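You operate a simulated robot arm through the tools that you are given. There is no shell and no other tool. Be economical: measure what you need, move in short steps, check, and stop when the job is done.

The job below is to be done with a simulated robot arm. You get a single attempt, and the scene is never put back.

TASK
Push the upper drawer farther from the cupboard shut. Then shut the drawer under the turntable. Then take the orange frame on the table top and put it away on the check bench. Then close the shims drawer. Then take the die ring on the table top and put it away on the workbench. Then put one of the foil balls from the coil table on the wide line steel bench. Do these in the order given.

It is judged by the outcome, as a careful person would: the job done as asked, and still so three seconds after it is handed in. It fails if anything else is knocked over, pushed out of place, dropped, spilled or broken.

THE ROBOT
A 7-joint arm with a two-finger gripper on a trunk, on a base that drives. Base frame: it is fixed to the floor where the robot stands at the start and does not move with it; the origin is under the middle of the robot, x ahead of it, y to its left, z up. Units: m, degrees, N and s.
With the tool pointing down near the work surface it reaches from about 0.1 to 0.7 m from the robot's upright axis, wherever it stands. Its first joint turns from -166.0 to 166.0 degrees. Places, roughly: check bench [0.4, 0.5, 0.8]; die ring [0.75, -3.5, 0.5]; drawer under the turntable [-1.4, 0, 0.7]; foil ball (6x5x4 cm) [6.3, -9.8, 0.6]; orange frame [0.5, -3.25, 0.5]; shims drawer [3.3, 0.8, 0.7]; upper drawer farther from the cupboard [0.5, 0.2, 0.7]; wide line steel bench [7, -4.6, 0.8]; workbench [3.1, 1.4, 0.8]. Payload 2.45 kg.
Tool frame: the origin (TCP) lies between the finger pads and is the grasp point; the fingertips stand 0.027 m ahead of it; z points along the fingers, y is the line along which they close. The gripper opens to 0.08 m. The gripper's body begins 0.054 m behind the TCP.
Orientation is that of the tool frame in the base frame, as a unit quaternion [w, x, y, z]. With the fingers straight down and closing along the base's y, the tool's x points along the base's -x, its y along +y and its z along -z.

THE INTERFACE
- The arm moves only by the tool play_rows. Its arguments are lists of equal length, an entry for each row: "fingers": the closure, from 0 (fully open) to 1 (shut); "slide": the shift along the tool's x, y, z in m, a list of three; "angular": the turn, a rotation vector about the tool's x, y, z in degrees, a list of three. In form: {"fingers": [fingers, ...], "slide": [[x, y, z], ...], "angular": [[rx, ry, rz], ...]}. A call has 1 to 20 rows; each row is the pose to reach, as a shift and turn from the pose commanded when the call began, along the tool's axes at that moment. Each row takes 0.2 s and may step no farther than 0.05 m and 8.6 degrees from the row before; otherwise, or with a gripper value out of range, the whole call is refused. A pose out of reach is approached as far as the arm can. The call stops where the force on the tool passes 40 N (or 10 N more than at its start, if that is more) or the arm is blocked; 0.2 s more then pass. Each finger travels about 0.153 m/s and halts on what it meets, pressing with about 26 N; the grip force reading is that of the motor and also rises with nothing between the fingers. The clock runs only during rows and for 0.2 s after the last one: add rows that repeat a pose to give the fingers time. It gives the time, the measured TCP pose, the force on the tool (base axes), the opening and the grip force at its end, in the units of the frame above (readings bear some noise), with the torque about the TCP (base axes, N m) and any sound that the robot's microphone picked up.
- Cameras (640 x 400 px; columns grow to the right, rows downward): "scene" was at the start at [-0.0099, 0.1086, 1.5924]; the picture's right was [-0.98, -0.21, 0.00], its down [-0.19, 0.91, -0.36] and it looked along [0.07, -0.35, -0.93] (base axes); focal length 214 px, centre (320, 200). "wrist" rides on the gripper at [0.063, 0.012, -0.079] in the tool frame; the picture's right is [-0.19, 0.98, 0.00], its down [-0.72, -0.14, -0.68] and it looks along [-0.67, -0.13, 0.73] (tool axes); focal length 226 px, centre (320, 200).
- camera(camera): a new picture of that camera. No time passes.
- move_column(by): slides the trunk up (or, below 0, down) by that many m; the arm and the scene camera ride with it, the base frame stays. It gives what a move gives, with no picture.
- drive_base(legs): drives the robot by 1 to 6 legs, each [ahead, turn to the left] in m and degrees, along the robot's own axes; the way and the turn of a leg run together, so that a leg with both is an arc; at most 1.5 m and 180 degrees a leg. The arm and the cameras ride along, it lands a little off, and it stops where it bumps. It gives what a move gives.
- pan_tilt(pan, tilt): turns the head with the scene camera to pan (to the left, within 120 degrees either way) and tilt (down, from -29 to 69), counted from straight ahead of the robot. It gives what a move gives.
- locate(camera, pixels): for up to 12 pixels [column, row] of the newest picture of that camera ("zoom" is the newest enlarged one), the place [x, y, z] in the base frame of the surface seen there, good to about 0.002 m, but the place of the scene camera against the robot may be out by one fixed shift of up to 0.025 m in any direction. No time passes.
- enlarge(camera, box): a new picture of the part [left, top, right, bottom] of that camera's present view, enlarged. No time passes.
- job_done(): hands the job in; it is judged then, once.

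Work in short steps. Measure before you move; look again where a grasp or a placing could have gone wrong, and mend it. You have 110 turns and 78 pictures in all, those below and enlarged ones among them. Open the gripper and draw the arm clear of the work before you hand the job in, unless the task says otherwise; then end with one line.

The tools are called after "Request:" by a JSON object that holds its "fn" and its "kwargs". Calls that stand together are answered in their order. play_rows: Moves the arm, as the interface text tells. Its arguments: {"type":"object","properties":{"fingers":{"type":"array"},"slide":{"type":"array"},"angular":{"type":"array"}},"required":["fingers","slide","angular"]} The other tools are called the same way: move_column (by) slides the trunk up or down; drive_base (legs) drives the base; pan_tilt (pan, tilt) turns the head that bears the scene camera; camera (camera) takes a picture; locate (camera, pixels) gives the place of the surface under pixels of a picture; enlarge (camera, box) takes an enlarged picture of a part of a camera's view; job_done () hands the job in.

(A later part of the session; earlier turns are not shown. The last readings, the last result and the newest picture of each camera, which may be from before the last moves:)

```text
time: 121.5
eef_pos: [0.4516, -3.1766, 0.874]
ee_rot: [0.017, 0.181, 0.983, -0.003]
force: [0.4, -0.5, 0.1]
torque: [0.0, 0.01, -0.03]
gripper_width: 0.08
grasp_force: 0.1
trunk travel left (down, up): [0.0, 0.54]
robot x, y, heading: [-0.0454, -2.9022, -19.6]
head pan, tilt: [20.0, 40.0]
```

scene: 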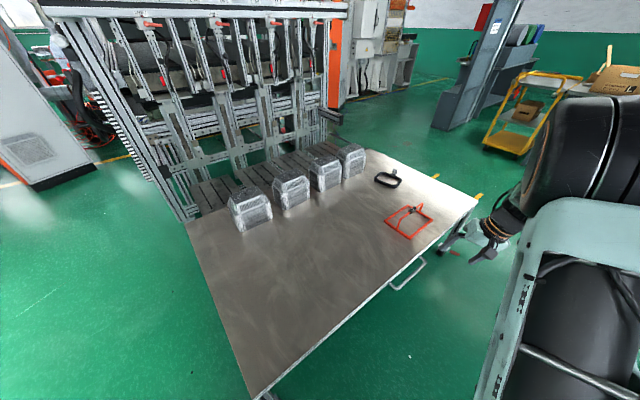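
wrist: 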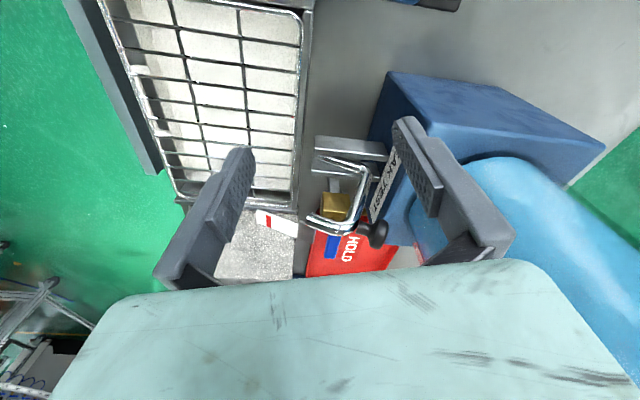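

Tool is vertical above the frame grip. I yaw 86.7° so the fingers close across the grip bar, then look with the wrist camera.

Request:
{"fn": "play_rows", "kwargs": {"fingers": [0, 0, 0, 0, 0, 0, 0, 0, 0, 0, 0, 0], "slide": [[0, 0, 0], [0, 0, 0], [0, 0, 0], [0, 0, 0], [0, 0, 0], [0, 0, 0], [0, 0, 0], [0, 0, 0], [0, 0, 0], [0, 0, 0.0], [0, 0, 0], [0, 0, 0]], "angular": [[0, 0, 8], [0, 0, 16], [0, 0, 24], [0, 0, 32], [0, 0, 40], [0, 0, 48], [0, 0, 56], [0, 0, 64], [0, 0, 72], [0, 0, 80], [0, 0, 86.7], [0, 0, 86.7]]}}

Request:
{"fn": "camera", "kwargs": {"camera": "wrist"}}

```text
time: 124.1
eef_pos: [0.3061, -3.1245, 0.8887]
ee_rot: [0.008, 0.767, 0.642, 0.014]
force: [-0.4, 3.4, 0.1]
torque: [-0.26, -0.07, 0.0]
gripper_width: 0.0798
grasp_force: 0.2
out of reach, approached as far as the arm can: row 8, 9, 10, 11, 12
trunk travel left (down, up): [0.0, 0.54]
robot x, y, heading: [-0.0463, -2.903, -19.7]
head pan, tilt: [20.0, 40.0]
```

```text
51 pictures are left
```

wrist: 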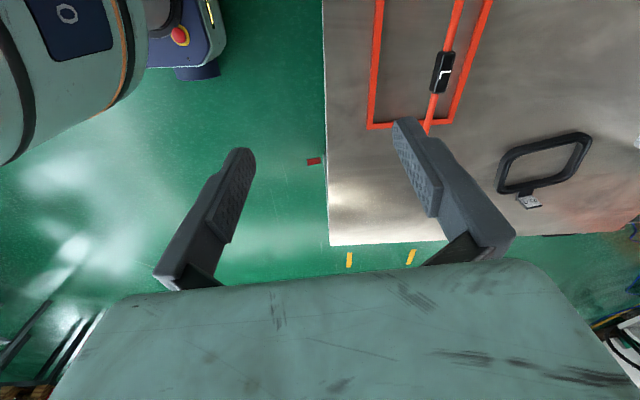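

The yaw strained the reach and the TCP was pulled back to (0.306,-3.12). I try whether lower height lets the arm reach the commanded spot.

Request:
{"fn": "play_rows", "kwargs": {"fingers": [0, 0, 0, 0], "slide": [[0, 0, 0.03], [0, 0, 0.06], [0, 0, 0.1], [0, 0, 0.1]], "angular": [[0, 0, 0], [0, 0, 0], [0, 0, 0], [0, 0, 0]]}}

```text
time: 125.1
eef_pos: [0.3018, -3.1203, 0.8168]
ee_rot: [0.002, 0.76, 0.65, 0.015]
force: [0.2, -0.8, -0.3]
torque: [0.0, 0.03, 0.01]
gripper_width: 0.08
grasp_force: 0.1
out of reach, approached as far as the arm can: row 2, 3, 4
trunk travel left (down, up): [0.0, 0.54]
robot x, y, heading: [-0.0428, -2.9039, -19.4]
head pan, tilt: [20.0, 40.0]
```

I try the other wrist direction: yaw back by 90° and beyond toward -90°, sliding back over the target.

Request:
{"fn": "play_rows", "kwargs": {"fingers": [0, 0, 0, 0, 0, 0, 0, 0, 0, 0, 0, 0, 0, 0, 0, 0, 0, 0, 0, 0], "slide": [[0, 0, 0], [0, 0, 0], [0, 0.01, 0], [0, 0.03, 0], [0, 0.06, 0], [-0.01, 0.09, 0], [-0.02, 0.12, 0], [-0.025, 0.15, 0], [-0.025, 0.163, 0], [-0.025, 0.163, 0], [-0.025, 0.163, 0], [-0.025, 0.163, 0], [-0.025, 0.163, 0], [-0.025, 0.163, 0], [-0.025, 0.163, 0], [-0.025, 0.163, 0], [-0.025, 0.163, 0], [-0.025, 0.163, 0], [-0.025, 0.163, 0], [-0.025, 0.163, 0]], "angular": [[0, 0, -8.5], [0, 0, -17], [0, 0, -25.5], [0, 0, -34], [0, 0, -42.5], [0, 0, -51], [0, 0, -59.5], [0, 0, -68], [0, 0, -76.5], [0, 0, -85], [0, 0, -93.5], [0, 0, -102], [0, 0, -110.5], [0, 0, -119], [0, 0, -127.5], [0, 0, -136], [0, 0, -144.5], [0, 0, -153], [0, 0, -161.5], [0, 0, -170]]}}

```text
time: 129.3
eef_pos: [0.4532, -3.1764, 0.8229]
ee_rot: [0.017, -0.568, 0.823, -0.004]
force: [0.0, 0.6, 0.4]
torque: [-0.03, -0.04, 0.02]
gripper_width: 0.0802
grasp_force: 0.0
trunk travel left (down, up): [0.0, 0.54]
robot x, y, heading: [-0.046, -2.9018, -19.8]
head pan, tilt: [20.0, 40.0]
```

That works; TCP (0.453,-3.176) with fingers across the bar. I trim the 2° tilt and 3° yaw and look with the wrist camera.

Request:
{"fn": "play_rows", "kwargs": {"fingers": [0, 0], "slide": [[0, 0, 0.03], [0, 0, 0.06]], "angular": [[-1.5, 1.4, -3.2], [-1.5, 1.4, -3.2]]}}

Request:
{"fn": "camera", "kwargs": {"camera": "wrist"}}

```text
time: 129.9
eef_pos: [0.4553, -3.1743, 0.7628]
ee_rot: [-0.003, -0.591, 0.807, -0.001]
force: [0.4, -1.3, 0.5]
torque: [0.01, -0.03, -0.02]
gripper_width: 0.0799
grasp_force: 0.1
trunk travel left (down, up): [0.0, 0.54]
robot x, y, heading: [-0.047, -2.9022, -19.7]
head pan, tilt: [20.0, 40.0]
```

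```text
50 pictures are left
```

wrist: 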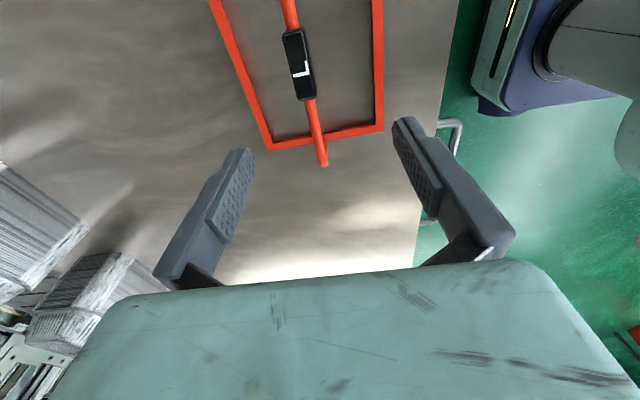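

I measure the grip with the wrist camera for an exact position.

Request:
{"fn": "locate", "kwargs": {"camera": "wrist", "pixels": [[297, 45], [298, 62], [301, 88], [316, 140], [290, 15], [300, 70]]}}

```text
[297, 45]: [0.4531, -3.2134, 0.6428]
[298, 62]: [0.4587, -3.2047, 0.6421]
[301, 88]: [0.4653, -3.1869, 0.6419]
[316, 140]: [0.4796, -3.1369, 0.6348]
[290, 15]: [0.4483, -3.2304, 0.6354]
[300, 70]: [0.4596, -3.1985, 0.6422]
```

Wrist view puts the grip centre at (0.459,-3.203), top z 0.642. I move over it, descend to z 0.632 and close.

Request:
{"fn": "play_rows", "kwargs": {"fingers": [0, 0, 0, 0, 0, 0, 1, 1, 1, 1], "slide": [[0.026, -0.012, 0.02], [0.026, -0.012, 0.05], [0.026, -0.012, 0.08], [0.026, -0.012, 0.11], [0.026, -0.012, 0.13], [0.026, -0.012, 0.13], [0.026, -0.012, 0.13], [0.026, -0.012, 0.13], [0.026, -0.012, 0.13], [0.026, -0.012, 0.13]], "angular": [[0, 0, 0], [0, 0, 0], [0, 0, 0], [0, 0, 0], [0, 0, 0], [0, 0, 0], [0, 0, 0], [0, 0, 0], [0, 0, 0], [0, 0, 0]]}}

Request:
{"fn": "play_rows", "kwargs": {"fingers": [1, 1, 1], "slide": [[0, 0, -0.04], [0, 0, -0.08], [0, 0, -0.12]], "angular": [[0, 0, 0], [0, 0, 0], [0, 0, 0]]}}

Request:
{"fn": "move_column", "kwargs": {"by": 0.3}}

Request:
{"fn": "camera", "kwargs": {"camera": "wrist"}}

```text
time: 132.1
eef_pos: [0.4591, -3.2028, 0.6352]
ee_rot: [-0.001, -0.591, 0.807, -0.001]
force: [-0.4, 0.4, 0.4]
torque: [0.01, -0.02, -0.02]
gripper_width: 0.0178
grasp_force: 26.4
trunk travel left (down, up): [0.0, 0.54]
robot x, y, heading: [-0.0488, -2.9006, -19.7]
head pan, tilt: [20.0, 40.0]
```

```text
time: 132.9
eef_pos: [0.4596, -3.2023, 0.7556]
ee_rot: [-0.001, -0.591, 0.807, 0.0]
force: [0.6, 0.0, -3.3]
torque: [-0.02, 0.0, -0.02]
gripper_width: 0.0177
grasp_force: 26.0
trunk travel left (down, up): [0.0, 0.54]
robot x, y, heading: [-0.0436, -2.9012, -19.5]
head pan, tilt: [20.0, 40.0]
```

```text
time: 135.9
eef_pos: [0.4596, -3.2028, 1.0561]
ee_rot: [-0.002, -0.591, 0.807, -0.001]
force: [0.6, 0.2, -2.9]
torque: [0.01, 0.01, 0.02]
gripper_width: 0.0178
grasp_force: 25.8
trunk travel left (down, up): [-0.3, 0.24]
robot x, y, heading: [-0.0466, -2.9014, -19.6]
head pan, tilt: [20.0, 40.0]
```

```text
49 pictures are left
```

wrist: 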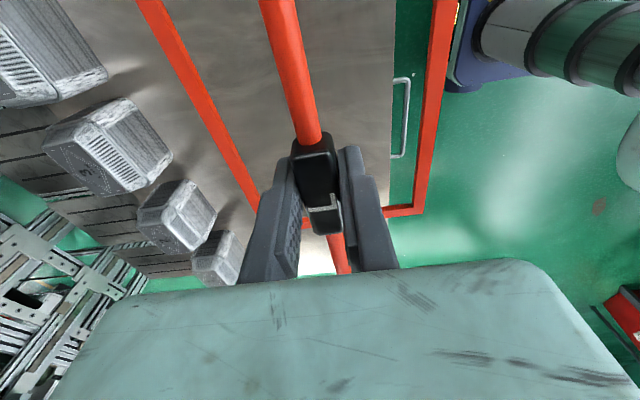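

Frame is held firmly (grip 17.8 mm wide). I back away, turn and drive to the check bench, then look for a free spot.

Request:
{"fn": "drive_base", "kwargs": {"legs": [[-0.3, 0], [0, 96.6], [1.0, 0], [0.9, 0]]}}

Request:
{"fn": "pan_tilt", "kwargs": {"pan": 0, "tilt": 35}}

Request:
{"fn": "camera", "kwargs": {"camera": "scene"}}

```text
time: 151.1
eef_pos: [0.2559, -0.4276, 1.0571]
ee_rot: [0.0, 0.997, -0.075, 0.002]
force: [-0.4, 0.5, -1.7]
torque: [0.0, -0.01, 0.04]
gripper_width: 0.0176
grasp_force: 26.1
trunk travel left (down, up): [-0.3, 0.24]
robot x, y, heading: [0.0419, -0.9711, 79.5]
head pan, tilt: [20.0, 40.0]
```

```text
time: 152.0
eef_pos: [0.2558, -0.4271, 1.0562]
ee_rot: [0.001, 0.997, -0.074, 0.002]
force: [0.0, 0.7, -2.7]
torque: [0.03, 0.03, 0.02]
gripper_width: 0.0175
grasp_force: 26.4
trunk travel left (down, up): [-0.3, 0.24]
robot x, y, heading: [0.0408, -0.9709, 79.6]
head pan, tilt: [0.0, 35.0]
```

```text
48 pictures are left
```

scene: 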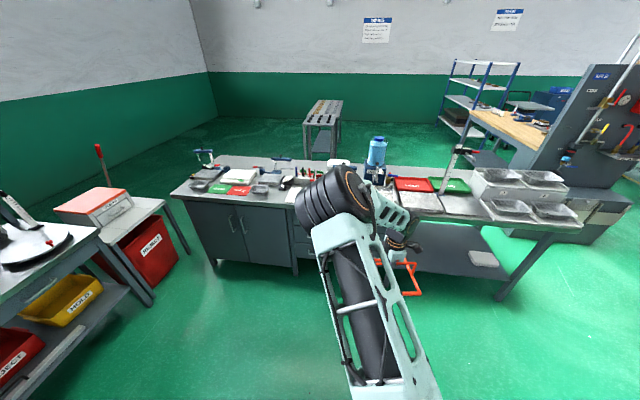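

I drive closer with the trunk raised to survey the bench top for a clear spot.

Request:
{"fn": "drive_base", "kwargs": {"legs": [[0, -8.5], [0.4, 0]]}}

Request:
{"fn": "move_column", "kwargs": {"by": 0.24}}

Request:
{"fn": "pan_tilt", "kwargs": {"pan": 25, "tilt": 50}}

Request:
{"fn": "camera", "kwargs": {"camera": "scene"}}

Request:
{"fn": "pan_tilt", "kwargs": {"pan": -40, "tilt": 45}}

Request:
{"fn": "camera", "kwargs": {"camera": "scene"}}

```text
time: 155.1
eef_pos: [0.4616, -0.0859, 1.0555]
ee_rot: [0.0, 0.989, -0.146, 0.002]
force: [-0.9, 0.4, -1.2]
torque: [0.0, -0.02, 0.01]
gripper_width: 0.0178
grasp_force: 26.2
trunk travel left (down, up): [-0.3, 0.24]
robot x, y, heading: [0.1686, -0.5926, 71.3]
head pan, tilt: [0.0, 35.0]
```

```text
time: 157.6
eef_pos: [0.4619, -0.0852, 1.2968]
ee_rot: [0.001, 0.989, -0.146, 0.002]
force: [0.2, 0.6, -3.3]
torque: [0.01, 0.02, 0.01]
gripper_width: 0.0176
grasp_force: 26.2
trunk travel left (down, up): [-0.54, 0.0]
robot x, y, heading: [0.1692, -0.592, 71.0]
head pan, tilt: [0.0, 35.0]
```

```text
time: 158.5
eef_pos: [0.4621, -0.0852, 1.2963]
ee_rot: [0.001, 0.989, -0.146, 0.001]
force: [-0.1, -0.5, -2.3]
torque: [0.01, -0.01, 0.02]
gripper_width: 0.0176
grasp_force: 26.1
trunk travel left (down, up): [-0.54, 0.0]
robot x, y, heading: [0.1697, -0.5895, 71.3]
head pan, tilt: [25.0, 50.0]
```

```text
47 pictures are left
```

scene: 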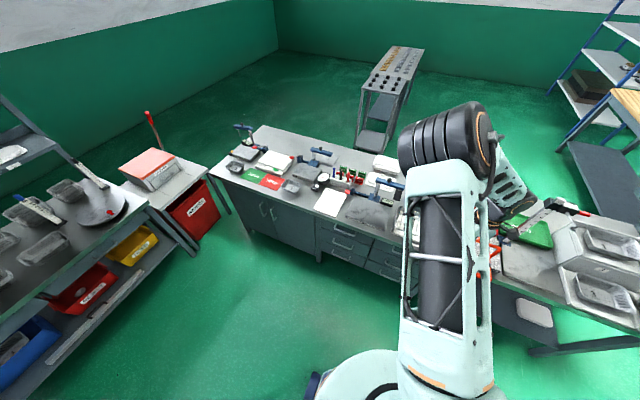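

```text
time: 159.8
eef_pos: [0.4619, -0.0859, 1.2962]
ee_rot: [0.0, 0.989, -0.146, 0.002]
force: [0.0, -0.8, -1.7]
torque: [0.0, -0.01, 0.02]
gripper_width: 0.0177
grasp_force: 26.1
trunk travel left (down, up): [-0.54, 0.0]
robot x, y, heading: [0.1672, -0.5902, 71.3]
head pan, tilt: [-40.0, 45.0]
```

```text
46 pictures are left
```

scene: 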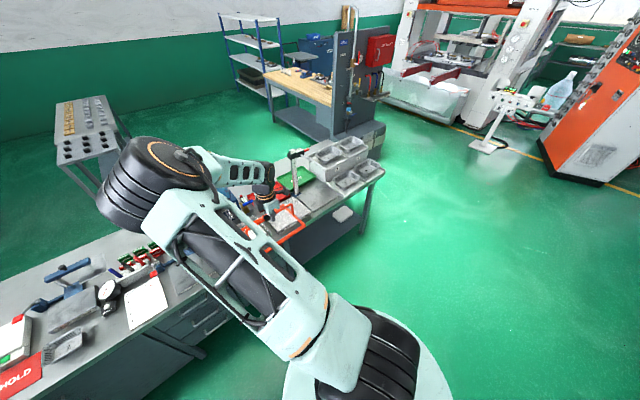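

The back strip between the clamp plate and the white trays looked clear. I take an enlarged look there and measure.

Request:
{"fn": "pan_tilt", "kwargs": {"pan": 40, "tilt": 40}}

Request:
{"fn": "enlarge", "kwargs": {"camera": "scene", "box": [310, 110, 510, 235]}}

```text
time: 161.4
eef_pos: [0.4608, -0.0849, 1.2962]
ee_rot: [0.0, 0.989, -0.147, 0.002]
force: [0.1, 0.6, -2.6]
torque: [0.01, -0.01, 0.0]
gripper_width: 0.0177
grasp_force: 26.2
trunk travel left (down, up): [-0.54, 0.0]
robot x, y, heading: [0.1687, -0.5922, 71.2]
head pan, tilt: [40.0, 40.0]
```

```text
3.20 times, centred on (410, 172) of scene
```

zoom: 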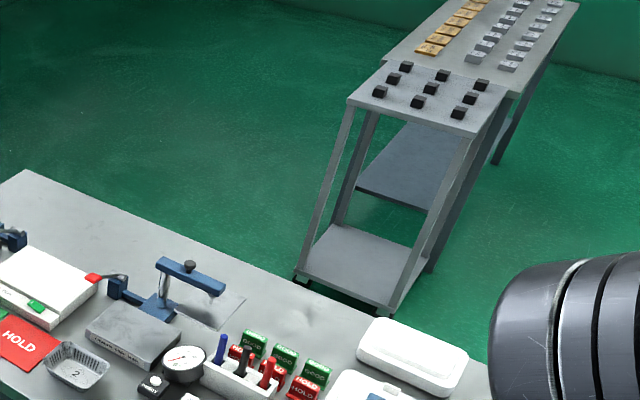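

I measure the clear back area around zoom (290,300) and (110,230) and its surrounding items.

Request:
{"fn": "locate", "kwargs": {"camera": "zoom", "pixels": [[30, 172], [270, 275], [370, 320], [245, 300], [300, 310], [340, 335], [255, 340], [355, 350], [110, 230], [85, 250], [150, 235], [215, 325]]}}

```text
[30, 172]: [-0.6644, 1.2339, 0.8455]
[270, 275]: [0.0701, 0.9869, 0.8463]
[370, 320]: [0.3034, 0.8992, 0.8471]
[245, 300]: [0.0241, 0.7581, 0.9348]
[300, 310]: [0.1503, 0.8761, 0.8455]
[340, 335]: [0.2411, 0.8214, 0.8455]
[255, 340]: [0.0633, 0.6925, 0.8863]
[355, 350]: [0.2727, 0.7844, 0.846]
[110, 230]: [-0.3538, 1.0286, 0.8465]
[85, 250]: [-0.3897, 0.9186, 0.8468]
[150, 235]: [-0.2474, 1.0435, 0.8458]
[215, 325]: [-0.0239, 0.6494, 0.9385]
```

The bench back strip (n 0.75–0.95) is only reachable from behind. I look right to plan the way around the bench's right end.

Request:
{"fn": "pan_tilt", "kwargs": {"pan": -50, "tilt": 35}}

Request:
{"fn": "camera", "kwargs": {"camera": "scene"}}

```text
time: 163.0
eef_pos: [0.4602, -0.0842, 1.2959]
ee_rot: [0.0, 0.989, -0.146, 0.002]
force: [0.2, 0.8, -2.0]
torque: [0.0, -0.01, 0.01]
gripper_width: 0.0173
grasp_force: 26.4
trunk travel left (down, up): [-0.54, 0.0]
robot x, y, heading: [0.1685, -0.5922, 71.2]
head pan, tilt: [-50.0, 35.0]
```

```text
44 pictures are left
```

scene: 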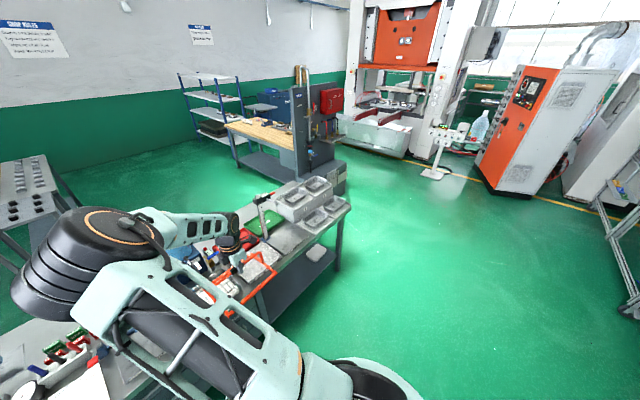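

Request:
{"fn": "locate", "kwargs": {"camera": "scene", "pixels": [[338, 270], [349, 207], [292, 180], [240, 165], [315, 165], [345, 193], [260, 128], [432, 178], [410, 158], [270, 150], [20, 265], [300, 205]]}}

```text
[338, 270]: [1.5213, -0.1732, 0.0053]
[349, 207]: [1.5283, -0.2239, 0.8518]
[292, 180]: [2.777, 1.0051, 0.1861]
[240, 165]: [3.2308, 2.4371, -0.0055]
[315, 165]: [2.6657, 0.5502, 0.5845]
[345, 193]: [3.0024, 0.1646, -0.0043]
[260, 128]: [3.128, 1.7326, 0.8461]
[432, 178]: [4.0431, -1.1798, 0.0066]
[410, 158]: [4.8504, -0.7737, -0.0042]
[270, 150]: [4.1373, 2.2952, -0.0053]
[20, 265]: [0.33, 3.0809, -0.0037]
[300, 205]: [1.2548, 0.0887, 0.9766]
```

Way round: the corridor between the bench's right end (x≈1.75) and the pegboard (x≈2.67) is wide enough. I drive there in legs.

Request:
{"fn": "drive_base", "kwargs": {"legs": [[0, -90.2], [1.41, 0], [0, 85.6], [0.82, 0], [0.81, 0]]}}

Request:
{"fn": "drive_base", "kwargs": {"legs": [[0, 51.4], [0.85, 0]]}}

Request:
{"fn": "pan_tilt", "kwargs": {"pan": 75, "tilt": 40}}

Request:
{"fn": "camera", "kwargs": {"camera": "scene"}}

```text
time: 183.9
eef_pos: [2.3489, 0.5833, 1.2953]
ee_rot: [0.012, 0.982, -0.186, -0.005]
force: [-8.9, -13.2, 4.4]
torque: [0.48, -0.33, 0.53]
gripper_width: 0.023
grasp_force: 26.1
trunk travel left (down, up): [-0.54, 0.0]
robot x, y, heading: [2.0173, 0.1144, 66.3]
head pan, tilt: [-50.0, 35.0]
stopped in leg 5: the force on the tool passed its limit at 178 N (the readings are from after the stop); the commanded pose is now the measured one
```

```text
time: 184.8
eef_pos: [2.3313, 0.5877, 1.2963]
ee_rot: [0.017, 0.985, -0.17, -0.003]
force: [-7.8, -20.1, 9.1]
torque: [1.52, -0.37, 0.35]
gripper_width: 0.0226
grasp_force: 25.9
trunk travel left (down, up): [-0.54, 0.0]
robot x, y, heading: [2.0214, 0.1166, 68.3]
head pan, tilt: [-50.0, 35.0]
stopped in leg 1: the force on the tool passed its limit at 72 N (the readings are from after the stop); the commanded pose is now the measured one
```

```text
time: 186.8
eef_pos: [2.3314, 0.5881, 1.2952]
ee_rot: [0.016, 0.985, -0.169, -0.004]
force: [-9.2, -33.1, -1.4]
torque: [2.57, -0.88, 0.34]
gripper_width: 0.0228
grasp_force: 26.2
trunk travel left (down, up): [-0.54, 0.0]
robot x, y, heading: [2.0204, 0.1166, 68.3]
head pan, tilt: [75.0, 40.0]
```

```text
43 pictures are left
```

scene: 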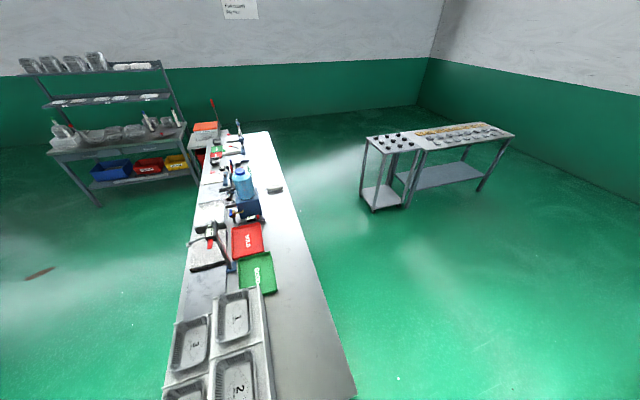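

The held frame touched something (178 N), likely the pegboard. I look at it before backing out.

Request:
{"fn": "pan_tilt", "kwargs": {"pan": -20, "tilt": 25}}

Request:
{"fn": "camera", "kwargs": {"camera": "scene"}}

Request:
{"fn": "camera", "kwargs": {"camera": "wrist"}}

```text
time: 188.5
eef_pos: [2.3316, 0.5891, 1.2947]
ee_rot: [0.017, 0.985, -0.169, -0.005]
force: [-9.9, -32.6, -4.1]
torque: [2.41, -0.98, 0.37]
gripper_width: 0.0227
grasp_force: 26.1
trunk travel left (down, up): [-0.54, 0.0]
robot x, y, heading: [2.018, 0.1141, 68.4]
head pan, tilt: [-20.0, 25.0]
```

```text
42 pictures are left
```

scene: 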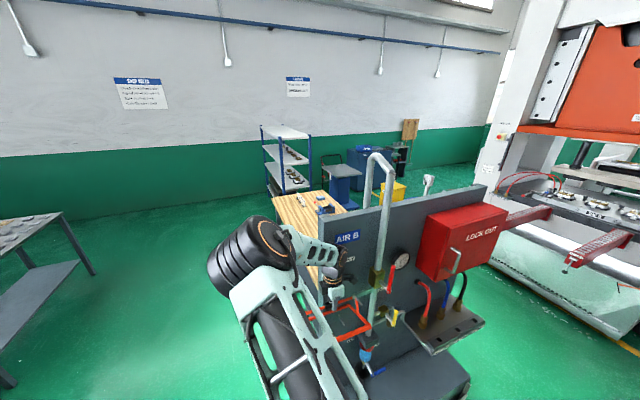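

```text
41 pictures are left
```

wrist: 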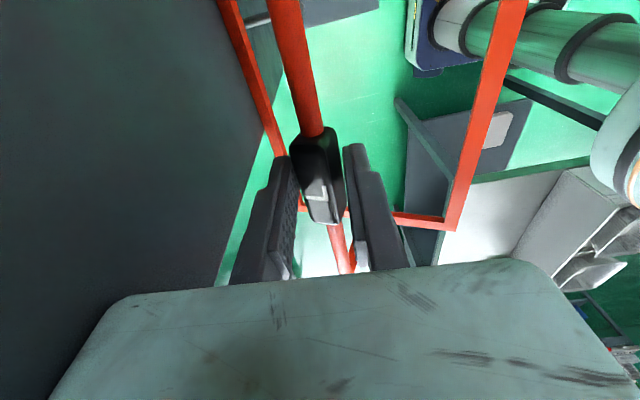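

It pressed against the pegboard face. I measure the board's left edge and floor around, and back straight out.

Request:
{"fn": "locate", "kwargs": {"camera": "scene", "pixels": [[333, 232], [480, 192], [322, 300], [400, 395], [278, 200], [465, 378], [335, 212], [300, 205], [30, 215], [368, 160]]}}

Request:
{"fn": "drive_base", "kwargs": {"legs": [[-0.35, 0]]}}

Request:
{"fn": "camera", "kwargs": {"camera": "wrist"}}

```text
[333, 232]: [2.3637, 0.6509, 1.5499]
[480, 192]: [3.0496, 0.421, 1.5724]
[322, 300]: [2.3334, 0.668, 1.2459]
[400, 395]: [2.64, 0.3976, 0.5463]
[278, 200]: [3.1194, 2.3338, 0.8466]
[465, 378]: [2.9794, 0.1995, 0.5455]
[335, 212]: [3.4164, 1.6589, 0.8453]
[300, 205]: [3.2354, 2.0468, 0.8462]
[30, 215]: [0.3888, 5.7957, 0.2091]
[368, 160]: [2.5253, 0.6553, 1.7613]
```

```text
time: 190.8
eef_pos: [2.2029, 0.2652, 1.2945]
ee_rot: [0.017, 0.986, -0.168, -0.004]
force: [0.0, -0.6, -1.5]
torque: [0.02, -0.01, 0.02]
gripper_width: 0.0177
grasp_force: 25.7
trunk travel left (down, up): [-0.54, 0.0]
robot x, y, heading: [1.8891, -0.2142, 68.5]
head pan, tilt: [-20.0, 25.0]
```

```text
40 pictures are left
```

wrist: 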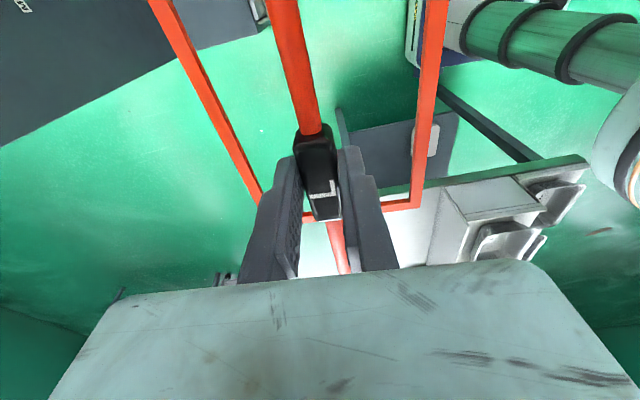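

The frame is still held well. The bench's bare right-rear corner is reachable from its right end, so I look there and measure.

Request:
{"fn": "pan_tilt", "kwargs": {"pan": 60, "tilt": 50}}

Request:
{"fn": "camera", "kwargs": {"camera": "scene"}}

```text
time: 192.4
eef_pos: [2.2047, 0.265, 1.2939]
ee_rot: [0.018, 0.985, -0.169, -0.004]
force: [0.0, -0.1, -2.0]
torque: [0.0, 0.02, -0.01]
gripper_width: 0.0175
grasp_force: 25.7
trunk travel left (down, up): [-0.54, 0.0]
robot x, y, heading: [1.89, -0.2135, 68.6]
head pan, tilt: [60.0, 50.0]
```

```text
39 pictures are left
```

scene: 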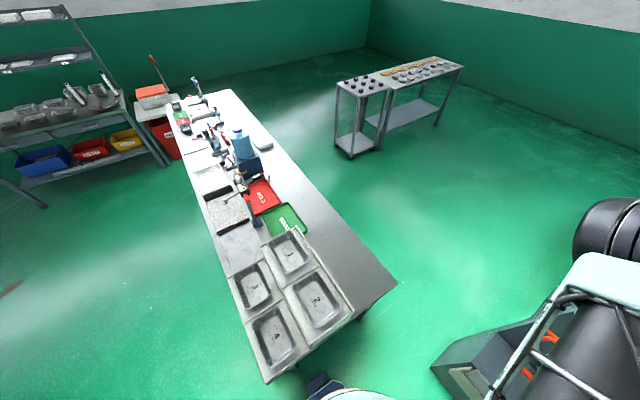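

Request:
{"fn": "locate", "kwargs": {"camera": "scene", "pixels": [[397, 284], [268, 380], [352, 305], [315, 262], [345, 270], [380, 288], [320, 215], [330, 250], [355, 280], [298, 228], [340, 240], [365, 300]]}}

```text
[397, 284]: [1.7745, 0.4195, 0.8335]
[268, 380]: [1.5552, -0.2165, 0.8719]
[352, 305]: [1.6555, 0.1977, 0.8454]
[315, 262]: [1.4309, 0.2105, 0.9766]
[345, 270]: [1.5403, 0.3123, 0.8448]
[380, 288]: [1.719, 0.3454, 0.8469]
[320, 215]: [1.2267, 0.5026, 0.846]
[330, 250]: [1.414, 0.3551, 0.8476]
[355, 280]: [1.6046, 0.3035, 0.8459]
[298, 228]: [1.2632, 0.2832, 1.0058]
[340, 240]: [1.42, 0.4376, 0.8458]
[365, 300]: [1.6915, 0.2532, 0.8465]
```

Clear strip behind the tray box: n 0.73–0.97 at the right end; target frame centre (1.582,0.354). I turn to bring the arm over it and counter-rotate the tool.

Request:
{"fn": "drive_base", "kwargs": {"legs": [[0, 61.4]]}}

Request:
{"fn": "play_rows", "kwargs": {"fingers": [1, 1, 1, 1, 1, 1, 1, 1], "slide": [[0, 0, 0], [0, 0, 0], [0, 0, 0], [0, 0, 0], [0, 0, 0], [0, 0, 0], [0, 0, 0], [0, 0, 0]], "angular": [[0, 0, 8], [0, 0, 16], [0, 0, 24], [0, 0, 32], [0, 0, 40], [0, 0, 48], [0, 0, 56], [0, 0, 61.4]]}}

```text
time: 195.5
eef_pos: [1.6324, 0.2978, 1.2937]
ee_rot: [0.017, 0.938, 0.345, 0.005]
force: [-0.4, 1.0, -2.5]
torque: [0.02, 0.05, 0.01]
gripper_width: 0.0181
grasp_force: 25.9
trunk travel left (down, up): [-0.54, 0.0]
robot x, y, heading: [1.8906, -0.2139, 128.5]
head pan, tilt: [60.0, 50.0]
```

```text
time: 197.3
eef_pos: [1.6326, 0.2973, 1.2926]
ee_rot: [0.011, 0.983, -0.183, 0.013]
force: [0.6, 0.0, -2.3]
torque: [0.0, 0.0, -0.02]
gripper_width: 0.0176
grasp_force: 25.7
trunk travel left (down, up): [-0.54, 0.0]
robot x, y, heading: [1.8884, -0.2136, 128.7]
head pan, tilt: [60.0, 50.0]
```

Yaw is close; I trim tilt and yaw, slide over the target, lower the trunk 0.25 m and look with the wrist camera.

Request:
{"fn": "play_rows", "kwargs": {"fingers": [1, 1, 1, 1], "slide": [[-0.025, -0.012, 0], [-0.05, -0.025, 0], [-0.0676, -0.0347, 0], [-0.0676, -0.0347, 0]], "angular": [[1, -1.7, -2], [1, -1.7, -2], [1, -1.7, -2], [1, -1.7, -2]]}}

Request:
{"fn": "move_column", "kwargs": {"by": -0.24}}

Request:
{"fn": "camera", "kwargs": {"camera": "wrist"}}

Request:
{"fn": "pan_tilt", "kwargs": {"pan": 0, "tilt": 50}}

Request:
{"fn": "camera", "kwargs": {"camera": "scene"}}

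```text
time: 198.3
eef_pos: [1.5809, 0.3535, 1.2905]
ee_rot: [0.001, 0.986, -0.165, -0.001]
force: [0.3, -0.8, -1.8]
torque: [0.01, 0.0, -0.01]
gripper_width: 0.0175
grasp_force: 25.7
trunk travel left (down, up): [-0.54, 0.0]
robot x, y, heading: [1.8868, -0.2122, 128.7]
head pan, tilt: [60.0, 50.0]
```

```text
time: 200.8
eef_pos: [1.5817, 0.3534, 1.0511]
ee_rot: [0.001, 0.986, -0.165, 0.0]
force: [-0.1, -0.6, -2.0]
torque: [0.02, 0.01, -0.03]
gripper_width: 0.0178
grasp_force: 25.7
trunk travel left (down, up): [-0.3, 0.24]
robot x, y, heading: [1.8899, -0.2151, 128.3]
head pan, tilt: [60.0, 50.0]
```

```text
38 pictures are left
```

wrist: 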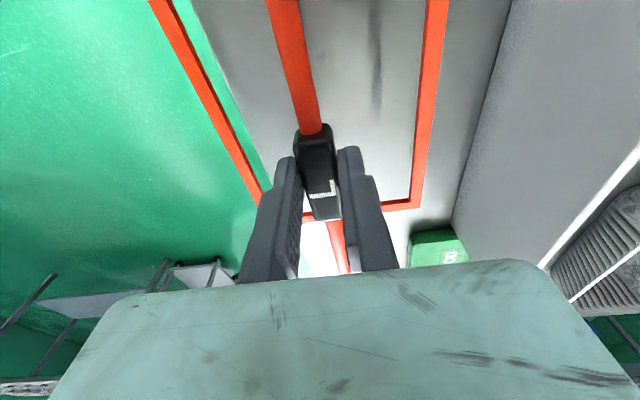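

```text
time: 202.1
eef_pos: [1.582, 0.3535, 1.051]
ee_rot: [0.0, 0.986, -0.166, -0.001]
force: [-0.2, 0.7, -1.9]
torque: [0.01, -0.01, -0.02]
gripper_width: 0.0174
grasp_force: 26.5
trunk travel left (down, up): [-0.3, 0.24]
robot x, y, heading: [1.8909, -0.2141, 128.8]
head pan, tilt: [0.0, 50.0]
```

```text
37 pictures are left
```

scene: 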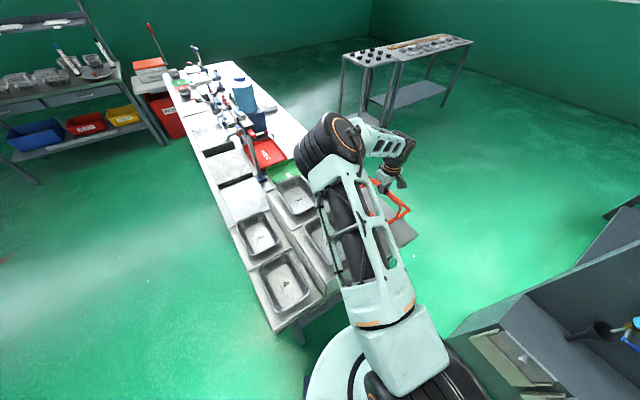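

I use the wrist camera to measure bench edge and box against the frame.

Request:
{"fn": "locate", "kwargs": {"camera": "wrist", "pixels": [[230, 60], [262, 140], [470, 120], [455, 190], [240, 150], [200, 80], [428, 100], [490, 60], [265, 170], [415, 180], [350, 60]]}}

```text
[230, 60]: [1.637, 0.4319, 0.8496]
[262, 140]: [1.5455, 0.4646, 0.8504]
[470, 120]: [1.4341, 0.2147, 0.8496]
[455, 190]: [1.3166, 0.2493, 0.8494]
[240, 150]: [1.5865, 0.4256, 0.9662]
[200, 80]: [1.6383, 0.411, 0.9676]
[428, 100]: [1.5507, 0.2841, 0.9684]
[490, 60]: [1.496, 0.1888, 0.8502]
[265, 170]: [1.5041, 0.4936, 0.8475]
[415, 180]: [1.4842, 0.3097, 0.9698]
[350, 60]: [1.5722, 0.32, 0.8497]
```

Bench edge n≈0.945, box n≈0.668, frame now centred at 0.847; I shift 3.5 cm toward the box and lower to contact.

Request:
{"fn": "play_rows", "kwargs": {"fingers": [1, 1, 1, 1, 1, 1, 1], "slide": [[0, 0.018, 0], [0, 0.035, 0.02], [0, 0.035, 0.05], [0, 0.035, 0.08], [0, 0.035, 0.1], [0, 0.035, 0.107], [0, 0.035, 0.112]], "angular": [[0, 0, 0], [0, 0, 0], [0, 0, 0], [0, 0, 0], [0, 0, 0], [0, 0, 0], [0, 0, 0]]}}

```text
time: 203.7
eef_pos: [1.5697, 0.3191, 0.9441]
ee_rot: [-0.001, 0.986, -0.165, -0.003]
force: [-2.9, -4.3, 35.4]
torque: [-0.22, -0.31, 0.06]
gripper_width: 0.0176
grasp_force: 25.5
trunk travel left (down, up): [-0.3, 0.24]
robot x, y, heading: [1.8904, -0.2116, 128.5]
head pan, tilt: [0.0, 50.0]
```

It rests on the bench (35 N). I ease up slightly, open and withdraw upward.

Request:
{"fn": "play_rows", "kwargs": {"fingers": [1, 0.3, 0, 0, 0, 0, 0], "slide": [[0, 0, -0.004], [0, 0, -0.004], [0, 0, -0.004], [0, 0, -0.004], [0, 0, -0.05], [0, 0, -0.1], [0, 0, -0.14]], "angular": [[0, 0, 0], [0, 0, 0], [0, 0, 0], [0, 0, 0], [0, 0, 0], [0, 0, 0], [0, 0, 0]]}}

Request:
{"fn": "camera", "kwargs": {"camera": "wrist"}}

```text
time: 205.3
eef_pos: [1.5716, 0.3212, 1.0804]
ee_rot: [0.001, 0.986, -0.165, 0.0]
force: [0.2, -0.1, -0.7]
torque: [0.03, -0.01, -0.01]
gripper_width: 0.0801
grasp_force: 0.1
trunk travel left (down, up): [-0.3, 0.24]
robot x, y, heading: [1.8922, -0.2161, 128.4]
head pan, tilt: [0.0, 50.0]
```

```text
36 pictures are left
```

wrist: 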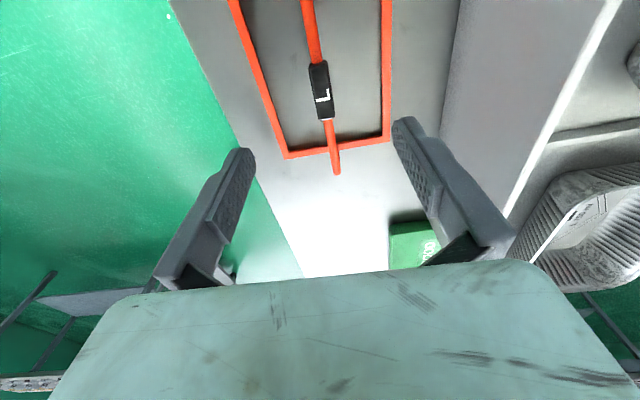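

The frame stands well on the bench. Now I raise the trunk, turn away and drive past the pegboard to look for the shims drawer.

Request:
{"fn": "move_column", "kwargs": {"by": 0.2}}

Request:
{"fn": "drive_base", "kwargs": {"legs": [[0, -140.5], [1.4, 0]]}}

Request:
{"fn": "pan_tilt", "kwargs": {"pan": 85, "tilt": 30}}

Request:
{"fn": "camera", "kwargs": {"camera": "scene"}}

```text
time: 207.4
eef_pos: [1.5716, 0.3218, 1.2792]
ee_rot: [0.001, 0.986, -0.165, 0.0]
force: [-0.3, 0.4, 0.9]
torque: [-0.01, 0.01, 0.0]
gripper_width: 0.08
grasp_force: 0.1
trunk travel left (down, up): [-0.5, 0.04]
robot x, y, heading: [1.8868, -0.2146, 128.8]
head pan, tilt: [0.0, 50.0]
```

```text
time: 211.9
eef_pos: [2.4689, 0.0319, 1.2789]
ee_rot: [0.0, -0.528, 0.849, 0.004]
force: [1.6, -0.9, 0.1]
torque: [0.15, 0.09, -0.04]
gripper_width: 0.0799
grasp_force: 0.0
trunk travel left (down, up): [-0.5, 0.04]
robot x, y, heading: [1.892, -0.2103, 42.7]
head pan, tilt: [0.0, 50.0]
stopped in leg 1: the robot was blocked; the commanded pose is now the measured one
```

```text
time: 213.5
eef_pos: [2.4635, 0.04, 1.2785]
ee_rot: [-0.001, -0.53, 0.848, 0.002]
force: [0.4, -0.4, 0.2]
torque: [0.01, 0.03, 0.0]
gripper_width: 0.08
grasp_force: 0.0
trunk travel left (down, up): [-0.5, 0.04]
robot x, y, heading: [1.893, -0.213, 42.5]
head pan, tilt: [85.0, 30.0]
```

```text
35 pictures are left
```

scene: 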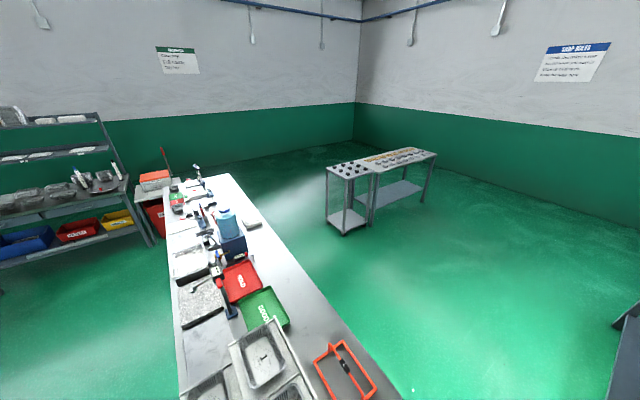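

The rear corner caught the bench leg while turning. I go 0.15 m forward first, then finish the turn.

Request:
{"fn": "drive_base", "kwargs": {"legs": [[0.15, 0], [0, -60], [1.2, 0]]}}

Request:
{"fn": "pan_tilt", "kwargs": {"pan": 85, "tilt": 30}}

Request:
{"fn": "camera", "kwargs": {"camera": "scene"}}

```text
time: 215.3
eef_pos: [2.5802, 0.1394, 1.278]
ee_rot: [-0.001, -0.526, 0.85, 0.001]
force: [0.5, 0.5, -0.5]
torque: [0.02, 0.04, 0.01]
gripper_width: 0.0801
grasp_force: 0.0
trunk travel left (down, up): [-0.5, 0.04]
robot x, y, heading: [2.0039, -0.1062, 42.5]
head pan, tilt: [85.0, 30.0]
stopped in leg 2: the robot was blocked; the commanded pose is now the measured one
```

```text
time: 215.9
eef_pos: [2.5794, 0.1405, 1.2779]
ee_rot: [-0.001, -0.526, 0.851, 0.002]
force: [0.9, 0.3, 0.7]
torque: [0.02, -0.02, -0.01]
gripper_width: 0.08
grasp_force: 0.1
trunk travel left (down, up): [-0.5, 0.04]
robot x, y, heading: [2.005, -0.1068, 42.7]
head pan, tilt: [85.0, 30.0]
```

```text
34 pictures are left
```

scene: 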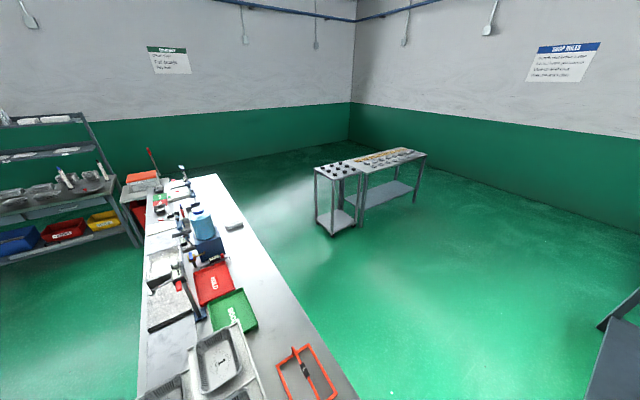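

The rear lobe needs about 0.57 m from the bench end. I pull the arm in 0.2 m, go 0.22 m further forward, then turn right.

Request:
{"fn": "play_rows", "kwargs": {"fingers": [0, 0, 0, 0, 0], "slide": [[0.037, 0.014, 0], [0.074, 0.028, 0], [0.111, 0.042, 0], [0.148, 0.056, 0], [0.187, 0.071, 0]], "angular": [[0, 0, 0], [0, 0, 0], [0, 0, 0], [0, 0, 0], [0, 0, 0]]}}

Request:
{"fn": "drive_base", "kwargs": {"legs": [[0.22, 0], [0, -62], [1.0, 0]]}}

Request:
{"fn": "pan_tilt", "kwargs": {"pan": 85, "tilt": 30}}

Request:
{"fn": "camera", "kwargs": {"camera": "scene"}}

```text
time: 217.1
eef_pos: [2.4298, 0.004, 1.2808]
ee_rot: [0.0, -0.526, 0.851, 0.003]
force: [-0.1, -0.3, 0.9]
torque: [-0.01, -0.03, -0.01]
gripper_width: 0.0799
grasp_force: 0.1
trunk travel left (down, up): [-0.5, 0.04]
robot x, y, heading: [2.0041, -0.1042, 42.5]
head pan, tilt: [85.0, 30.0]
```

```text
time: 226.5
eef_pos: [3.4307, -0.6106, 1.2789]
ee_rot: [0.0, -0.019, 1.0, 0.002]
force: [0.8, 0.1, -0.2]
torque: [-0.02, 0.03, 0.03]
gripper_width: 0.0797
grasp_force: 0.0
trunk travel left (down, up): [-0.5, 0.04]
robot x, y, heading: [3.1333, -0.295, -19.0]
head pan, tilt: [85.0, 30.0]
```

```text
time: 227.1
eef_pos: [3.4308, -0.6107, 1.28]
ee_rot: [0.0, -0.02, 1.0, 0.002]
force: [-0.2, 0.6, -0.3]
torque: [0.03, 0.02, -0.01]
gripper_width: 0.0796
grasp_force: 0.1
trunk travel left (down, up): [-0.5, 0.04]
robot x, y, heading: [3.128, -0.2923, -18.9]
head pan, tilt: [85.0, 30.0]
```

```text
33 pictures are left
```

scene: 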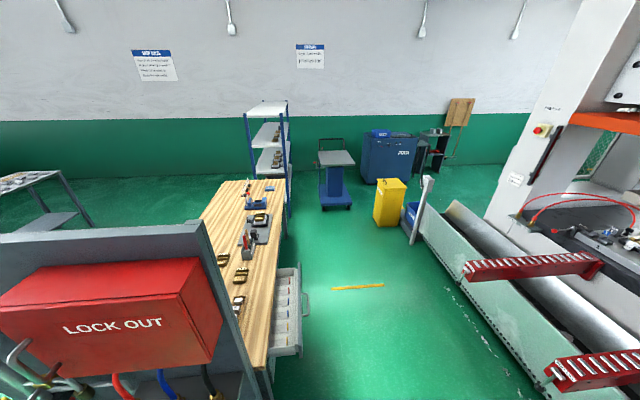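

The open shims drawer is at (288,310) on the workbench's aisle side. I measure it.

Request:
{"fn": "enlarge", "kwargs": {"camera": "scene", "box": [210, 180, 370, 400]}}

Request:
{"fn": "locate", "kwargs": {"camera": "scene", "pixels": [[298, 268], [300, 353], [300, 300], [303, 320], [306, 295], [275, 268], [265, 365], [290, 185], [282, 300], [350, 350], [460, 320], [222, 290]]}}

```text
1.82 times, centred on (290, 290) of scene
```

zoom: 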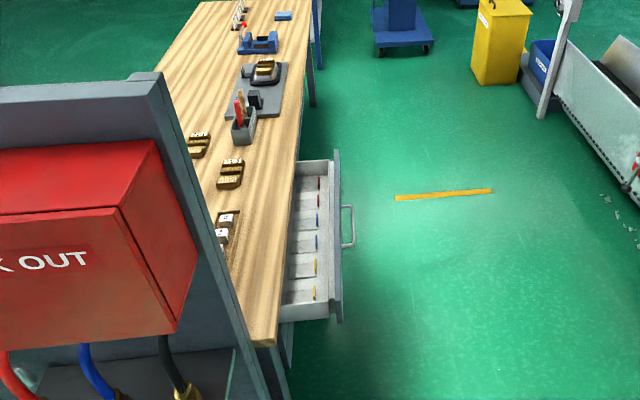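

```text
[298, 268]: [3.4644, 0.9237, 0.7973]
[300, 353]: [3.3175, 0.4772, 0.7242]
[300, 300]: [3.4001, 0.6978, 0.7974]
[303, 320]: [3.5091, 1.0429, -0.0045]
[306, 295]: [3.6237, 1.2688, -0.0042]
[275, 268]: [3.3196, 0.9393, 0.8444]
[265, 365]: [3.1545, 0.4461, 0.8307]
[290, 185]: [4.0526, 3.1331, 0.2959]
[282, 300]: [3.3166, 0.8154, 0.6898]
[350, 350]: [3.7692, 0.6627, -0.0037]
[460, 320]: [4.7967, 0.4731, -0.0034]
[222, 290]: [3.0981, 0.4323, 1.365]
```

Panel from (3.34,0.48) to (3.47,0.94), top z 0.797, open ~0.15 m; push direction heading 161.5°. I check the trough and red arms on the right side of the aisle before driving in.

Request:
{"fn": "locate", "kwargs": {"camera": "scene", "pixels": [[465, 272], [550, 372], [425, 228], [480, 300], [520, 370], [435, 190], [345, 287], [500, 350]]}}

Request:
{"fn": "locate", "kwargs": {"camera": "zoom", "pixels": [[336, 160], [338, 240], [341, 310], [350, 225], [344, 205], [344, 245], [337, 200], [339, 290], [341, 318]]}}

```text
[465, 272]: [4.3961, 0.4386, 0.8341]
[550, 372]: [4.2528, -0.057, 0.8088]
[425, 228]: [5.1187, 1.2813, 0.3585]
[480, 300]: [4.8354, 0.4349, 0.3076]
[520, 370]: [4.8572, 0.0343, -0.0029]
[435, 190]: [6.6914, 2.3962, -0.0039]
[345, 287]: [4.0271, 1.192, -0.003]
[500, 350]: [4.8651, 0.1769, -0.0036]
```

```text
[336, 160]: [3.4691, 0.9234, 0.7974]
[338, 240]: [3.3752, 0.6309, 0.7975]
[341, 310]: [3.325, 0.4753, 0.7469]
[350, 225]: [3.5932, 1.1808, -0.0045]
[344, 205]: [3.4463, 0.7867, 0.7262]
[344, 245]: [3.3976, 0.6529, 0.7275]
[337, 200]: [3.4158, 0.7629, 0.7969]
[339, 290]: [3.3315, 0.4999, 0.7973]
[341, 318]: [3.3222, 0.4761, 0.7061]
```

Red arms end at x≈4.25–4.4. I drive to (4.07,0.69) and turn to heading 161.5° facing the drawer.

Request:
{"fn": "drive_base", "kwargs": {"legs": [[0, 65], [0.68, 0], [0.68, 0], [0, 115.4]]}}

Request:
{"fn": "move_column", "kwargs": {"by": -0.25}}

Request:
{"fn": "pan_tilt", "kwargs": {"pan": 0, "tilt": 50}}

Request:
{"fn": "camera", "kwargs": {"camera": "scene"}}

```text
time: 242.0
eef_pos: [3.8132, 1.0209, 1.2807]
ee_rot: [0.001, 1.0, -0.003, 0.0]
force: [-0.8, -1.2, -0.6]
torque: [0.02, 0.0, 0.0]
gripper_width: 0.0801
grasp_force: 0.1
trunk travel left (down, up): [-0.5, 0.04]
robot x, y, heading: [4.1029, 0.6921, 158.9]
head pan, tilt: [85.0, 30.0]
```

```text
time: 244.6
eef_pos: [3.8134, 1.0215, 1.0293]
ee_rot: [0.002, 1.0, -0.003, 0.0]
force: [-0.5, 0.1, 0.5]
torque: [-0.01, -0.03, 0.0]
gripper_width: 0.0801
grasp_force: 0.1
trunk travel left (down, up): [-0.25, 0.29]
robot x, y, heading: [4.101, 0.6848, 158.8]
head pan, tilt: [85.0, 30.0]
```

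```text
time: 246.2
eef_pos: [3.8133, 1.0213, 1.0309]
ee_rot: [0.002, 1.0, -0.002, 0.0]
force: [-0.1, -1.0, 0.4]
torque: [-0.01, 0.02, 0.02]
gripper_width: 0.08
grasp_force: 0.1
trunk travel left (down, up): [-0.25, 0.29]
robot x, y, heading: [4.1023, 0.686, 158.7]
head pan, tilt: [0.0, 50.0]
```

```text
31 pictures are left
```

scene: 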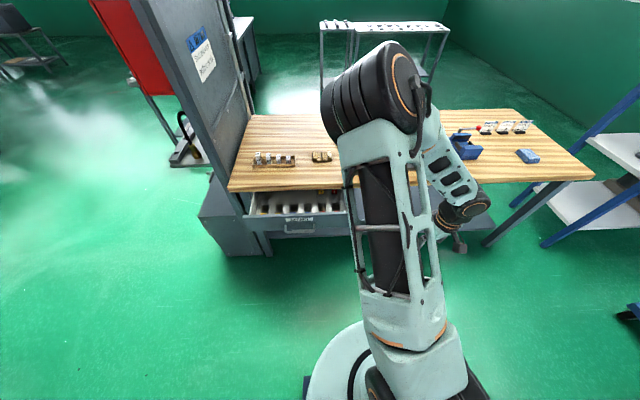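

I straighten heading and yaw, and bring the tool in front of the drawer's right half (clear of the handle).

Request:
{"fn": "drive_base", "kwargs": {"legs": [[0, 2.8]]}}

Request:
{"fn": "play_rows", "kwargs": {"fingers": [1, 1, 1, 1, 1, 1, 1, 1], "slide": [[-0.033, 0.023, 0], [-0.066, 0.047, 0], [-0.1, 0.07, 0], [-0.133, 0.094, 0], [-0.166, 0.117, 0], [-0.2, 0.14, 0], [-0.233, 0.164, 0], [-0.266, 0.187, 0]], "angular": [[0, 0, 3], [0, 0, 6], [0, 0, 9], [0, 0, 12], [0, 0, 15], [0, 0, 18], [0, 0, 21], [0, 0, 21]]}}

Request:
{"fn": "move_column", "kwargs": {"by": -0.15}}

Request:
{"fn": "play_rows", "kwargs": {"fingers": [1, 1, 1, 1, 1, 1, 1, 1, 1, 1, 1, 1], "slide": [[0, 0, 0], [0, 0, 0], [0, 0, 0], [0, 0, 0], [0, 0, 0], [0, 0, 0], [0, 0, 0], [0, 0, 0], [0, 0, 0], [0, 0, 0], [0, 0, 0], [0, 0, 0]], "angular": [[0, -8, 0], [0, -16, 0], [0, -24, 0], [0, -32, 0], [0, -40, 0], [0, -48, 0], [0, -56, 0], [0, -64, 0], [0, -72, 0], [0, -80, 0], [0, -88, 0], [0, -90, 0]]}}

```text
time: 247.0
eef_pos: [3.797, 1.0062, 1.0299]
ee_rot: [0.002, 1.0, 0.023, 0.0]
force: [0.3, 0.3, -0.1]
torque: [0.02, -0.02, 0.01]
gripper_width: 0.0799
grasp_force: 0.1
trunk travel left (down, up): [-0.25, 0.29]
robot x, y, heading: [4.1013, 0.6911, 161.3]
head pan, tilt: [0.0, 50.0]
```

```text
time: 248.8
eef_pos: [3.5394, 0.8041, 1.029]
ee_rot: [0.002, 0.987, -0.161, 0.001]
force: [0.0, 0.6, 0.7]
torque: [0.02, 0.02, 0.01]
gripper_width: 0.0001
grasp_force: 26.2
trunk travel left (down, up): [-0.25, 0.29]
robot x, y, heading: [4.1016, 0.6911, 161.7]
head pan, tilt: [0.0, 50.0]
```

```text
time: 250.5
eef_pos: [3.5402, 0.8058, 0.8813]
ee_rot: [0.002, 0.987, -0.16, -0.001]
force: [-0.2, -1.1, 0.0]
torque: [0.02, 0.02, -0.01]
gripper_width: 0.0
grasp_force: 26.1
trunk travel left (down, up): [-0.1, 0.44]
robot x, y, heading: [4.1048, 0.6863, 161.6]
head pan, tilt: [0.0, 50.0]
```

```text
time: 253.1
eef_pos: [3.5406, 0.8057, 0.8799]
ee_rot: [0.112, -0.697, 0.114, 0.699]
force: [-1.2, 0.8, 0.2]
torque: [0.0, -0.02, 0.02]
gripper_width: 0.0
grasp_force: 25.9
trunk travel left (down, up): [-0.1, 0.44]
robot x, y, heading: [4.1001, 0.6871, 161.5]
head pan, tilt: [0.0, 50.0]
```

Tool horizontal and in line. I lower to z≈0.755, drive 0.06 m and push.

Request:
{"fn": "move_column", "kwargs": {"by": -0.1}}

Request:
{"fn": "drive_base", "kwargs": {"legs": [[0.05, 0]]}}

Request:
{"fn": "play_rows", "kwargs": {"fingers": [1, 1, 1, 1, 1, 1, 1, 1, 1, 1, 1], "slide": [[0.025, 0, 0], [0.025, 0, 0.02], [0.025, 0, 0.04], [0.025, 0, 0.06], [0.025, 0, 0.08], [0.025, 0, 0.1], [0.025, 0, 0.115], [0.025, 0, 0.13], [0.025, 0, 0.14], [0.025, 0, 0.15], [0.025, 0, 0.16]], "angular": [[0, 0, 0], [0, 0, 0], [0, 0, 0], [0, 0, 0], [0, 0, 0], [0, 0, 0], [0, 0, 0], [0, 0, 0], [0, 0, 0], [0, 0, 0], [0, 0, 0]]}}

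```text
time: 254.5
eef_pos: [3.5409, 0.8054, 0.7799]
ee_rot: [0.113, -0.698, 0.115, 0.698]
force: [0.4, 0.2, -0.5]
torque: [0.02, -0.03, 0.02]
gripper_width: 0.0004
grasp_force: 25.3
trunk travel left (down, up): [0.0, 0.54]
robot x, y, heading: [4.101, 0.6916, 161.4]
head pan, tilt: [0.0, 50.0]
```

```text
time: 255.4
eef_pos: [3.4947, 0.8206, 0.7802]
ee_rot: [0.111, -0.698, 0.115, 0.698]
force: [-0.1, 0.0, -0.4]
torque: [0.01, -0.02, 0.01]
gripper_width: 0.0
grasp_force: 25.5
trunk travel left (down, up): [0.0, 0.54]
robot x, y, heading: [4.0508, 0.703, 161.5]
head pan, tilt: [0.0, 50.0]
```

```text
time: 257.8
eef_pos: [3.3421, 0.8726, 0.7557]
ee_rot: [0.111, -0.698, 0.115, 0.698]
force: [0.4, 0.6, -0.2]
torque: [-0.01, -0.01, -0.01]
gripper_width: 0.0
grasp_force: 29.7
trunk travel left (down, up): [0.0, 0.54]
robot x, y, heading: [4.0507, 0.7022, 161.5]
head pan, tilt: [0.0, 50.0]
```

Tips are at p −2.865, no stop yet; I continue in 8 mm steps until it seats.

Request:
{"fn": "play_rows", "kwargs": {"fingers": [1, 1, 1, 1, 1, 1, 1, 1], "slide": [[0, 0, 0.008], [0, 0, 0.016], [0, 0, 0.024], [0, 0, 0.032], [0, 0, 0.04], [0, 0, 0.048], [0, 0, 0.056], [0, 0, 0.064]], "angular": [[0, 0, 0], [0, 0, 0], [0, 0, 0], [0, 0, 0], [0, 0, 0], [0, 0, 0], [0, 0, 0], [0, 0, 0]]}}

```text
time: 259.0
eef_pos: [3.3107, 0.8835, 0.7541]
ee_rot: [-0.113, 0.698, -0.114, -0.698]
force: [23.9, -8.4, 12.9]
torque: [0.13, 0.21, -0.04]
gripper_width: 0.006
grasp_force: 29.7
trunk travel left (down, up): [0.0, 0.54]
robot x, y, heading: [4.0528, 0.706, 161.3]
head pan, tilt: [0.0, 50.0]
stopped in row 6: the force on the tool passed its limit at 54 N (the readings are from after the stop); the commanded pose is now the measured one
```

It seated. I withdraw, back off a little and verify.

Request:
{"fn": "play_rows", "kwargs": {"fingers": [1, 1, 1, 1], "slide": [[0, 0, -0.03], [0, 0, -0.07], [0, 0, -0.11], [0, 0, -0.15]], "angular": [[0, 0, 0], [0, 0, 0], [0, 0, 0], [0, 0, 0]]}}

Request:
{"fn": "enlarge", "kwargs": {"camera": "scene", "box": [200, 100, 420, 260]}}

```text
time: 260.0
eef_pos: [3.4482, 0.8388, 0.7519]
ee_rot: [-0.113, 0.699, -0.116, -0.696]
force: [0.0, -0.8, -0.7]
torque: [-0.02, 0.01, 0.03]
gripper_width: 0.0
grasp_force: 29.9
trunk travel left (down, up): [0.0, 0.54]
robot x, y, heading: [4.0524, 0.7054, 161.4]
head pan, tilt: [0.0, 50.0]
```

```text
2.50 times, centred on (310, 180) of scene
```

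zoom: 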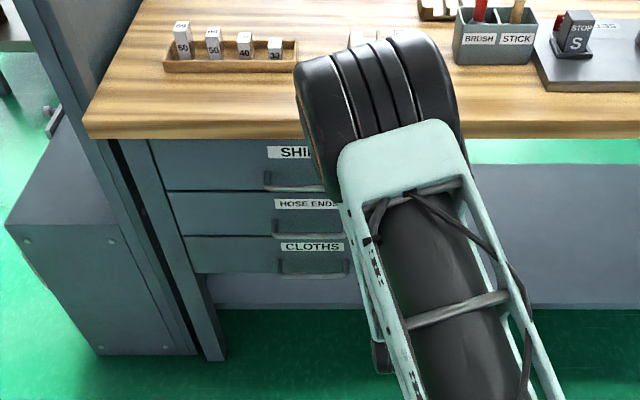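

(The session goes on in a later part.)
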